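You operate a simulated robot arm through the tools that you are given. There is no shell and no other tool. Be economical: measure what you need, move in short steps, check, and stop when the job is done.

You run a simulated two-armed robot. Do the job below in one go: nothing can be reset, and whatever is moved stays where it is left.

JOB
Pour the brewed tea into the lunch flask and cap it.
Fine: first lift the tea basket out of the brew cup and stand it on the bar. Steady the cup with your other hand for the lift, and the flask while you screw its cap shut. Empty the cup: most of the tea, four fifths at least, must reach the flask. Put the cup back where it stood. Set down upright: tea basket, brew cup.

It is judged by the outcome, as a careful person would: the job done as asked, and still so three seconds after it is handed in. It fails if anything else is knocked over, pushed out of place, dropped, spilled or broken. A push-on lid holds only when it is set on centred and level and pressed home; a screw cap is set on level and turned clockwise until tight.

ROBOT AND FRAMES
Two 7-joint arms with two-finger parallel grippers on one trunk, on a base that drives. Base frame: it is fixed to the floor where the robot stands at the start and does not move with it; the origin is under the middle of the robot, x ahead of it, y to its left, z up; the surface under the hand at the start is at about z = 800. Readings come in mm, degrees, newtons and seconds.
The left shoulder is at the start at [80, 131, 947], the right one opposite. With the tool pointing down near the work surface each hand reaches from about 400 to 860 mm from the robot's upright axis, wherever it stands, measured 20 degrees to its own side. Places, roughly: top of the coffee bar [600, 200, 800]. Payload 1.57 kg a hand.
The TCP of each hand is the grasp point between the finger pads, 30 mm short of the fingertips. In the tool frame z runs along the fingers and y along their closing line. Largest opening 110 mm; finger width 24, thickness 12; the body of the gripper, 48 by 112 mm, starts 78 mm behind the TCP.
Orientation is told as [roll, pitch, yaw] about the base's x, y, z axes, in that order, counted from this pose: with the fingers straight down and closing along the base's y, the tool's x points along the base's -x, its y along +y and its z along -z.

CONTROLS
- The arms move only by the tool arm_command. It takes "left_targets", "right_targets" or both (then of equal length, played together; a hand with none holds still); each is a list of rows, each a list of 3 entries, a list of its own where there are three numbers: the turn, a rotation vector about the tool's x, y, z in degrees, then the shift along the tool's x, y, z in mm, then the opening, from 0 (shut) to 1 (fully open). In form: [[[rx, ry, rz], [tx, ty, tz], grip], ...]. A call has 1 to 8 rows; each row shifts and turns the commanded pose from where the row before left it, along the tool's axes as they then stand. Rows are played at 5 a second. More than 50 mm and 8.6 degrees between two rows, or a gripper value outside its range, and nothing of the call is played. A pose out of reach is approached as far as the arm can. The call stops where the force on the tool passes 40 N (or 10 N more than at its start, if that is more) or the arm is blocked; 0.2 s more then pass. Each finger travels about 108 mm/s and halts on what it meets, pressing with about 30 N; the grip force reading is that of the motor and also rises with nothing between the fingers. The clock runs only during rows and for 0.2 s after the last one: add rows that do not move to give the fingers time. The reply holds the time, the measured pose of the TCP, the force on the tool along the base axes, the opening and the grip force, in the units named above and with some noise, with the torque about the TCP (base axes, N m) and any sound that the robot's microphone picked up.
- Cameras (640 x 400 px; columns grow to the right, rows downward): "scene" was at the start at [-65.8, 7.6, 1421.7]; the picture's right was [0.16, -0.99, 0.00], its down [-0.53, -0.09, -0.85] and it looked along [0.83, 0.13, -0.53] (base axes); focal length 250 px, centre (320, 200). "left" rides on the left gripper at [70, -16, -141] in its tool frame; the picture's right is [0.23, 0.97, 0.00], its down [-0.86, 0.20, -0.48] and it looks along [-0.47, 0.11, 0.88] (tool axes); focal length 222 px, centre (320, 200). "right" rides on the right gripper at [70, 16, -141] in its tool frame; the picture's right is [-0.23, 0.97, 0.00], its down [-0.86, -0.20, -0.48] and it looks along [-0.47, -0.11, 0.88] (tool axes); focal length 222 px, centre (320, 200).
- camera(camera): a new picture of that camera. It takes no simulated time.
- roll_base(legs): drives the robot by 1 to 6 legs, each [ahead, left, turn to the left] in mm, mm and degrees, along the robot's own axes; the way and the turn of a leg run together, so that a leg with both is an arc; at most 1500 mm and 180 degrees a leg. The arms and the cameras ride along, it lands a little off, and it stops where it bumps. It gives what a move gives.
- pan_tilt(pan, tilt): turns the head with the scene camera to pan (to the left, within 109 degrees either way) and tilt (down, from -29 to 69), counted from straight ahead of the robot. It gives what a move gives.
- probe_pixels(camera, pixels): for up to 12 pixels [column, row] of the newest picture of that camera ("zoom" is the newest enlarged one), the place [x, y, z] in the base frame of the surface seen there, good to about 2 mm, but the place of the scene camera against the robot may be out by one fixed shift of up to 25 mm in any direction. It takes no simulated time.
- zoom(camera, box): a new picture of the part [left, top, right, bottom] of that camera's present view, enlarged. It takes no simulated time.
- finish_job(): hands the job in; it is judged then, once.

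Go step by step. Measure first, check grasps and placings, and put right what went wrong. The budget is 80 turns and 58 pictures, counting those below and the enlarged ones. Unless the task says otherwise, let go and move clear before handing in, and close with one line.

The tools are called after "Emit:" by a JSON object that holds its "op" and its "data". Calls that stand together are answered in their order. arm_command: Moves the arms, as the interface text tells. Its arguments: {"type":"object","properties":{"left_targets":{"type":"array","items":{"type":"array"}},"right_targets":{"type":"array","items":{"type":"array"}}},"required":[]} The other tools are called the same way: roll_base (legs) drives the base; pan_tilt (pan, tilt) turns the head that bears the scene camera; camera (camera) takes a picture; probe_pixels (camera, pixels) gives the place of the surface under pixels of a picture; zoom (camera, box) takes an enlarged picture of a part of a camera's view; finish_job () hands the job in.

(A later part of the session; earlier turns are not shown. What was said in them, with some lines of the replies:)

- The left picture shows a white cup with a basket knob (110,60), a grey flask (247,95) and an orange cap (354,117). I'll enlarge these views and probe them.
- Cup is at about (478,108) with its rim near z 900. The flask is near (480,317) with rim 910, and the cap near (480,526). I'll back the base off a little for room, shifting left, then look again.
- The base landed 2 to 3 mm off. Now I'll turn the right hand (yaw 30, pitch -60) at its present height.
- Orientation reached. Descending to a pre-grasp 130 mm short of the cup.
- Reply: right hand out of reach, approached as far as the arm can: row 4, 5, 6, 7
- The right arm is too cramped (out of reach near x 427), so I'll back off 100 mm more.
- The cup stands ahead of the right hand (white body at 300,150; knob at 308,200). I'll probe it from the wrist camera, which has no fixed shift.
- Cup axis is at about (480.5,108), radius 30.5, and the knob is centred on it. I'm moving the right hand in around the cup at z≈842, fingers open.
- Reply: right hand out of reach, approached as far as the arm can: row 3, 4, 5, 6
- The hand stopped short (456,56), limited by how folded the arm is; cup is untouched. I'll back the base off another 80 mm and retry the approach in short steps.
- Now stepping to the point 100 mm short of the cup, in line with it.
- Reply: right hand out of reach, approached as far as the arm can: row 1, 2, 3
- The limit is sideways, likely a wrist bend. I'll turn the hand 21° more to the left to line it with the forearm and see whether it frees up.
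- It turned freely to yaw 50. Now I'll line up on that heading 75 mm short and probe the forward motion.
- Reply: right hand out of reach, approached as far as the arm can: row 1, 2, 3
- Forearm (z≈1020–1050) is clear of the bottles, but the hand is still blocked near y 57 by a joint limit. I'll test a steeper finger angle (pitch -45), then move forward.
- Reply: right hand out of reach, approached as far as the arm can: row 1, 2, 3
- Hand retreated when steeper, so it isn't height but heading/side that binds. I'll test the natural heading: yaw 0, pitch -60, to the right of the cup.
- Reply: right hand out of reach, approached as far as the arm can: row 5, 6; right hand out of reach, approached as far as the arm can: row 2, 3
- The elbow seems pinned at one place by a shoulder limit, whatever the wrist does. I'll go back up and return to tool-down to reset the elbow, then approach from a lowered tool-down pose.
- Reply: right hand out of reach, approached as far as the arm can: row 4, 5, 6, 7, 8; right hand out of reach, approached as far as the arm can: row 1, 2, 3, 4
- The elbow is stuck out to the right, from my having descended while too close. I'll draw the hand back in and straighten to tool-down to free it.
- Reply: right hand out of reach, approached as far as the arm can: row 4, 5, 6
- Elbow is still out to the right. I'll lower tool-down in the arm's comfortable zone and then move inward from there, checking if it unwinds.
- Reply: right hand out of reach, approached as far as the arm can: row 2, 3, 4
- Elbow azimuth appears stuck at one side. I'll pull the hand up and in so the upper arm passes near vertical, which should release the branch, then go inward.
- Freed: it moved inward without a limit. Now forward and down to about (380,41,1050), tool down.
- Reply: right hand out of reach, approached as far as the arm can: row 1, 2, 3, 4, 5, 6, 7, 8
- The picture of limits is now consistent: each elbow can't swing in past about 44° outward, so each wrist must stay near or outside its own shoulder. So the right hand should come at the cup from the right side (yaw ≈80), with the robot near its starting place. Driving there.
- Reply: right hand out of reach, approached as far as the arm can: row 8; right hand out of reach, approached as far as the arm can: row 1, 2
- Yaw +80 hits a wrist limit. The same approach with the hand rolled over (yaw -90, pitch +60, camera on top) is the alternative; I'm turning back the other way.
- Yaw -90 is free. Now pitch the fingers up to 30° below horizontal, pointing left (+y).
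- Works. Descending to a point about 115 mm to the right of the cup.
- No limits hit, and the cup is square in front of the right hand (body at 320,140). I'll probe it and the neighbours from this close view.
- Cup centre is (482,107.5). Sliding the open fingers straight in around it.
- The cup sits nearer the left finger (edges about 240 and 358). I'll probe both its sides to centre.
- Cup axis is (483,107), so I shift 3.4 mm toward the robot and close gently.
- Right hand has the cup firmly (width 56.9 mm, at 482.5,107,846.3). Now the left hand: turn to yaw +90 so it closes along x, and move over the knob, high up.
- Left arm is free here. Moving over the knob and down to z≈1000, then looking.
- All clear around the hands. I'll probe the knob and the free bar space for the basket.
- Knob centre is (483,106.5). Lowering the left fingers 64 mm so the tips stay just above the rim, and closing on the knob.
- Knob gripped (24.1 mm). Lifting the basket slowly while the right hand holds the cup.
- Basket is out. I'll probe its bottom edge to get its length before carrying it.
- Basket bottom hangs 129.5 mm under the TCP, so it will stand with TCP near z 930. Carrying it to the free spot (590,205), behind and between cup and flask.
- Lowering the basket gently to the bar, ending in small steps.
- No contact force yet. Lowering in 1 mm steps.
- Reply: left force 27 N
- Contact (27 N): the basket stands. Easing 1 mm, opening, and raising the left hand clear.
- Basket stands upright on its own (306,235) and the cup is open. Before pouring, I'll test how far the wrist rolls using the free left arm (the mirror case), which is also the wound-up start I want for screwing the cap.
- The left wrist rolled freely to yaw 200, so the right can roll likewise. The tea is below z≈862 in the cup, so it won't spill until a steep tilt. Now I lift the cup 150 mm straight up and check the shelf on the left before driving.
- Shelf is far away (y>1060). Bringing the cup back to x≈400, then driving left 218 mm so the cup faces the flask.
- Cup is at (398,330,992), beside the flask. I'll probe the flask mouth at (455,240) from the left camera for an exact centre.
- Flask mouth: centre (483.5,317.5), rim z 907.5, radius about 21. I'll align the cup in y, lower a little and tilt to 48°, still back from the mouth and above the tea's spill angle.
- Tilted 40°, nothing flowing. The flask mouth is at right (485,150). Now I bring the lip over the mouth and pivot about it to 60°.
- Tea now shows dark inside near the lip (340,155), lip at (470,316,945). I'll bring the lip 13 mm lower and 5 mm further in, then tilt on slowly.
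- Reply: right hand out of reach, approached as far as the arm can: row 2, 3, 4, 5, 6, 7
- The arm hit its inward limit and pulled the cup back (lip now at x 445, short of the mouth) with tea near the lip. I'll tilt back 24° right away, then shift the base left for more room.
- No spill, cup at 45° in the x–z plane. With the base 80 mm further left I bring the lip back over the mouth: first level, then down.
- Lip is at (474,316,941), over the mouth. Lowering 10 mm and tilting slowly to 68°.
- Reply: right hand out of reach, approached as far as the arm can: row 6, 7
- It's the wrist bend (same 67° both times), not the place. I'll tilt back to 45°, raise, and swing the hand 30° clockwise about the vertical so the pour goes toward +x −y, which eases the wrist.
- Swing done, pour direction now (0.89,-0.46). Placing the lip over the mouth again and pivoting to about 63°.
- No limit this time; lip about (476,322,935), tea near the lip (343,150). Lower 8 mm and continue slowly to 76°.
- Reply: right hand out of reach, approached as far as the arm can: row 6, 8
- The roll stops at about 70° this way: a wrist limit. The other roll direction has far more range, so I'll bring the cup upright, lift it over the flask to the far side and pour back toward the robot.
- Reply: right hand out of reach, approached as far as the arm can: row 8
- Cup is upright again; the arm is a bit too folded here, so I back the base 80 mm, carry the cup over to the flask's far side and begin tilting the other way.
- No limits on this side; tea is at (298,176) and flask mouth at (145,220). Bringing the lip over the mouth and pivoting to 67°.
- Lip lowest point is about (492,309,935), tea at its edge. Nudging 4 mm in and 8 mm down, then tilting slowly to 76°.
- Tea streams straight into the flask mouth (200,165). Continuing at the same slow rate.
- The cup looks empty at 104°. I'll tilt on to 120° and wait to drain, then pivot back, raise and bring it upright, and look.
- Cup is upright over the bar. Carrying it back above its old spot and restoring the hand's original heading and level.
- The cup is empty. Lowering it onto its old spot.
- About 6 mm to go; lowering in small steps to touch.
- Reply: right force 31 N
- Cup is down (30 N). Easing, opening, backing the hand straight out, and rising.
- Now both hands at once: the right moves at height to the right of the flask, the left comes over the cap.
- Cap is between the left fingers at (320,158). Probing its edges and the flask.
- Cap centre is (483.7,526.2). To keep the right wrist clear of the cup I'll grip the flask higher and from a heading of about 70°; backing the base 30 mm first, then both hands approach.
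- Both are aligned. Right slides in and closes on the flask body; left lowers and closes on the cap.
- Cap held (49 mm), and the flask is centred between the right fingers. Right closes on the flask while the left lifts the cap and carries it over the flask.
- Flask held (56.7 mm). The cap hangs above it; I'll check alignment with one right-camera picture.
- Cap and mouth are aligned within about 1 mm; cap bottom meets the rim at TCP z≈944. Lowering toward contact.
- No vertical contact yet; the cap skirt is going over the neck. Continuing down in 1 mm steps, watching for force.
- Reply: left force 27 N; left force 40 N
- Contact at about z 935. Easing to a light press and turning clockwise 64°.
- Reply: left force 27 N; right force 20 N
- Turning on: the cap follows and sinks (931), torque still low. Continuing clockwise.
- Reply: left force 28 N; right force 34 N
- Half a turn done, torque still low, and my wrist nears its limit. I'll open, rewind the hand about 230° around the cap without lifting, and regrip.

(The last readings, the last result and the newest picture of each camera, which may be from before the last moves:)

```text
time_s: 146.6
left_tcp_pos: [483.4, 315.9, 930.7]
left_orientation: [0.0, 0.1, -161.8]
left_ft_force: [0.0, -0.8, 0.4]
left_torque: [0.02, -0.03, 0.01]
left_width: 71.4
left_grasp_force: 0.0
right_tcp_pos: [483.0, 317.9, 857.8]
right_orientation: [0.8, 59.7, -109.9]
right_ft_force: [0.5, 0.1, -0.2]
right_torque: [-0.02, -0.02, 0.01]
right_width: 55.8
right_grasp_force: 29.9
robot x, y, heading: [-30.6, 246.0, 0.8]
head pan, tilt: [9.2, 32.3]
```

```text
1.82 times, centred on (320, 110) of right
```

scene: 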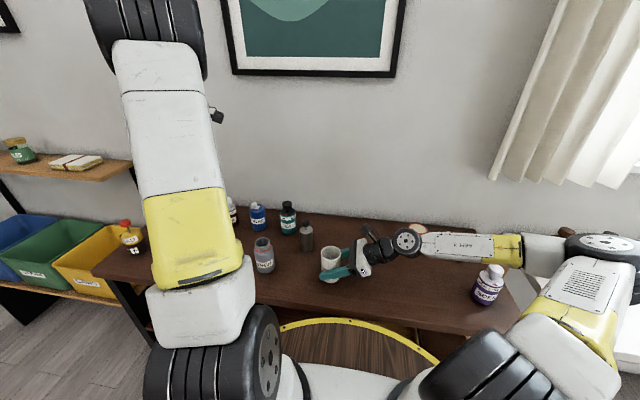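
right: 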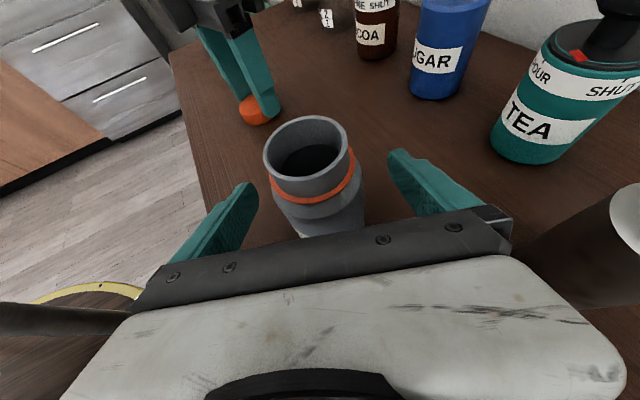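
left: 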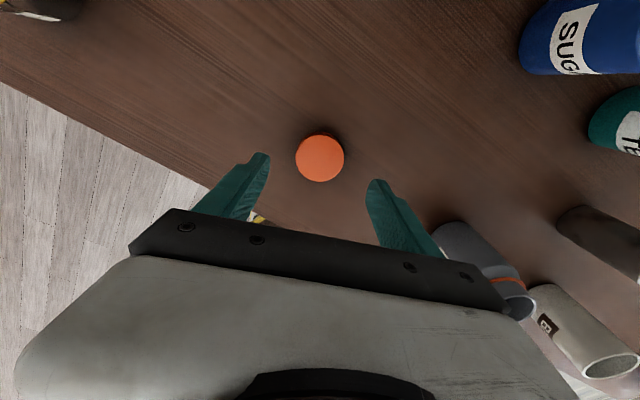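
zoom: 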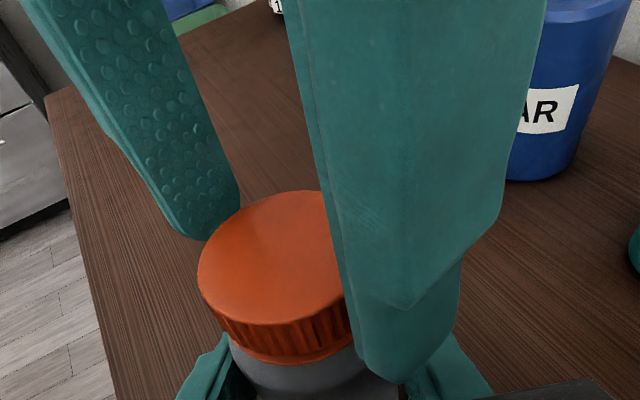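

The cap sits low and level right above the orange ring. Probing its top, then regripping and turning until tight.

Emit:
{"op": "probe_pixels", "data": {"camera": "zoom", "pixels": [[205, 270], [260, 320], [330, 305], [300, 200], [240, 220], [270, 260], [280, 350]]}}

Emit:
{"op": "arm_command", "data": {"left_targets": [[[0, 0, 0], [0, 0, 0], 0.55], [[0, 0, 0], [0, 0, 0], 0.48], [[0, 0, 0], [0, 0, 0], 0.42], [[0, 0, 0], [0, 0, 0], 0.35], [[0, 0, 0], [0, 0, 0], 0.3], [[0, 0, 0], [0, 0, 0], 0.3]]}}

Emit:
{"op": "arm_command", "data": {"left_targets": [[[0, 0, 8], [0, 0, 0.05], 0.3], [[0, 0, 8], [0, 0, 0.05], 0.3], [[0, 0, 8], [0, 0, 0.05], 0.3], [[0, 0, 8], [0, 0, 0.05], 0.3], [[0, 0, 8], [0, 0, 0.05], 0.3], [[0, 0, 8], [0, 0, 0.05], 0.3], [[0, 0, 8], [0, 0, 0.05], 0.3], [[0, 0, 8], [0, 0, 0.05], 0.3]]}}

Emit:
{"op": "arm_command", "data": {"left_targets": [[[0, 0, 8], [0, 0, 0.05], 0.3], [[0, 0, 8], [0, 0, 0.05], 0.3], [[0, 0, 8], [0, 0, 0.05], 0.3], [[0, 0, 8], [0, 0, 0.05], 0.3], [[0, 0, 8], [0, 0, 0.05], 0.3], [[0, 0, 8], [0, 0, 0.05], 0.3], [[0, 0, 8], [0, 0, 0.05], 0.3], [[0, 0, 8], [0, 0, 0.05], 0.3]]}}

Emit:
{"op": "arm_command", "data": {"left_targets": [[[0, 0, 8], [0, 0, 0.05], 0.3], [[0, 0, 8], [0, 0, 0.05], 0.3], [[0, 0, 8], [0, 0, 0.05], 0.3], [[0, 0, 8], [0, 0, 0.05], 0.3], [[0, 0, 8], [0, 0, 0.05], 0.3], [[0, 0, 8], [0, 0, 0.05], 0.3], [[0, 0, 8], [0, 0, 0.05], 0.3], [[0, 0, 8], [0, 0, 0.05], 0.3]]}}

```text
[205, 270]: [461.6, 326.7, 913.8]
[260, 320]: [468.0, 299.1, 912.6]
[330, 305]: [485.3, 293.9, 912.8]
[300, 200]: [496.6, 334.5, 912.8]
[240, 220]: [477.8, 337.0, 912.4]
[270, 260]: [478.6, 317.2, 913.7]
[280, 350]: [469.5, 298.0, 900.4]
```

```text
time_s: 148.0
left_tcp_pos: [482.9, 317.3, 930.3]
left_orientation: [-0.1, 0.0, -162.0]
left_ft_force: [-5.3, 13.9, -1.5]
left_torque: [0.4, 0.08, 0.0]
left_width: 49.0
left_grasp_force: 30.3
right_tcp_pos: [483.4, 318.6, 858.0]
right_orientation: [0.9, 59.6, -110.1]
right_ft_force: [3.7, -14.5, 0.0]
right_torque: [0.71, 0.22, -0.01]
right_width: 55.6
right_grasp_force: 29.8
robot x, y, heading: [-32.1, 242.0, 0.6]
head pan, tilt: [9.2, 32.3]
```

```text
time_s: 149.8
left_tcp_pos: [485.1, 314.4, 930.4]
left_orientation: [0.2, 0.1, 133.7]
left_ft_force: [-1.1, -10.3, 4.4]
left_torque: [-0.3, -0.03, 0.83]
left_width: 48.7
left_grasp_force: 29.7
right_tcp_pos: [482.0, 320.3, 858.6]
right_orientation: [0.6, 59.8, -109.9]
right_ft_force: [1.0, 11.0, -4.3]
right_torque: [-0.45, 0.07, -0.8]
right_width: 56.3
right_grasp_force: 30.0
robot x, y, heading: [-29.1, 247.2, 0.8]
head pan, tilt: [9.2, 32.3]
```

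```text
time_s: 151.6
left_tcp_pos: [484.3, 316.4, 930.2]
left_orientation: [0.1, 0.0, 69.7]
left_ft_force: [-3.6, 6.2, -1.0]
left_torque: [0.07, -0.01, 0.73]
left_width: 49.3
left_grasp_force: 29.8
right_tcp_pos: [482.9, 317.8, 857.7]
right_orientation: [0.8, 59.6, -110.1]
right_ft_force: [4.6, -5.9, 0.2]
right_torque: [0.38, 0.32, -0.75]
right_width: 57.1
right_grasp_force: 30.7
robot x, y, heading: [-29.8, 244.6, 0.9]
head pan, tilt: [9.2, 32.3]
```

```text
time_s: 152.7
left_tcp_pos: [480.9, 316.9, 928.2]
left_orientation: [0.4, 0.3, 36.4]
left_ft_force: [-3.9, 3.3, 6.7]
left_torque: [0.12, 0.0, 0.4]
left_width: 48.1
left_grasp_force: 30.4
right_tcp_pos: [487.0, 315.2, 857.5]
right_orientation: [0.9, 59.5, -110.4]
right_ft_force: [0.5, -1.7, 1.5]
right_torque: [0.19, 0.17, -0.34]
right_width: 56.4
right_grasp_force: 30.2
robot x, y, heading: [-29.5, 243.9, 0.7]
head pan, tilt: [9.2, 32.3]
stopped in row 5 (left hand): the force on the tool passed its limit at 45 N (the readings are from after the stop); the commanded pose is now the measured one
5 turns are left
```

Torque climbed to about 0.8 N·m with the hand slipping/stopping: the cap is tight and level (top z 912–914). Releasing the left and raising it, then releasing the right and backing out.

Emit:
{"op": "arm_command", "data": {"left_targets": [[[0, 0, 0], [0, 0, 0], 0.5], [[0, 0, 0], [0, 0, 0], 0.65], [[0, 0, 0], [0, 0, 0], 0.7], [[0, 0, 0], [0, 0, -20], 0.7], [[0, 0, 0], [0, 0, -40], 0.7], [[0, 0, 0], [0, 0, -45], 0.7], [[0, 0, 0], [0, 0, -45], 0.7]]}}

Emit:
{"op": "arm_command", "data": {"right_targets": [[[0, 0, 0], [0, 0, 0], 0.6], [[0, 0, 0], [0, 0, 0], 0.8], [[0, 0, 0], [0, 0, 0], 1], [[0, 0, 0], [0, 0, 0], 1], [[0, 0, 0], [0, 0, -30], 1], [[0, 0, 0], [0, 0, -40], 1], [[0, 0, 0], [0, 0, -45], 1], [[0, 0, 0], [35, 0, -20], 1]]}}

Emit:
{"op": "camera", "data": {"camera": "right"}}

```text
time_s: 154.3
left_tcp_pos: [480.8, 316.6, 1078.7]
left_orientation: [0.4, 0.5, 36.3]
left_ft_force: [-0.4, 0.1, -0.1]
left_torque: [-0.01, 0.01, 0.0]
left_width: 77.1
left_grasp_force: 0.0
right_tcp_pos: [486.8, 316.6, 855.9]
right_orientation: [1.1, 59.4, -110.2]
right_ft_force: [-1.1, 0.4, 0.0]
right_torque: [0.04, 0.0, 0.02]
right_width: 55.8
right_grasp_force: 30.1
robot x, y, heading: [-29.5, 246.0, 0.7]
head pan, tilt: [9.2, 32.3]
```

```text
time_s: 156.1
left_tcp_pos: [482.7, 316.3, 1079.4]
left_orientation: [0.3, 0.4, 36.3]
left_ft_force: [-0.5, 0.6, -0.3]
left_torque: [0.0, 0.03, 0.02]
left_width: 77.2
left_grasp_force: 0.0
right_tcp_pos: [450.8, 226.8, 954.4]
right_orientation: [1.0, 59.4, -110.4]
right_ft_force: [0.5, 0.3, 0.2]
right_torque: [-0.03, 0.0, 0.04]
right_width: 109.8
right_grasp_force: 0.1
robot x, y, heading: [-29.4, 244.3, 0.5]
head pan, tilt: [9.2, 32.3]
```

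```text
0 pictures are left
4 turns are left
```

right: 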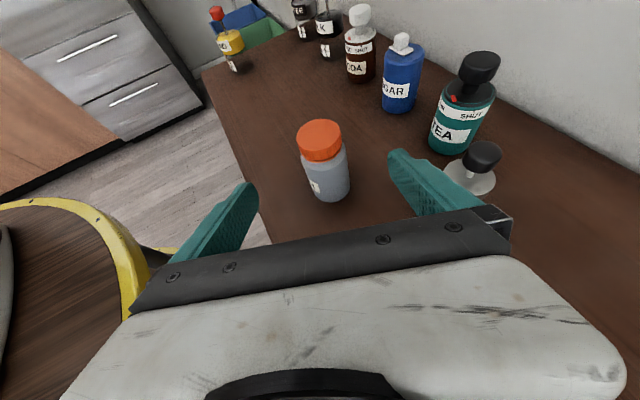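

The flask stands upright with its cap on level (320,140), the basket stands on the bar (480,165), and both hands are open and clear. Handing in.

Emit:
{"op": "finish_job", "data": {}}

```text
The job is handed in.
```

I poured the tea into the lunch flask and screwed the cap on. It turned clockwise until it would go no further, and its top is level. The cup is empty and back in its old place, and the tea basket stands upright on the bar. I had no pictures left for a last look at the cup after setting it down, but it reached the bar upright on its old spot and I backed out without touching it.
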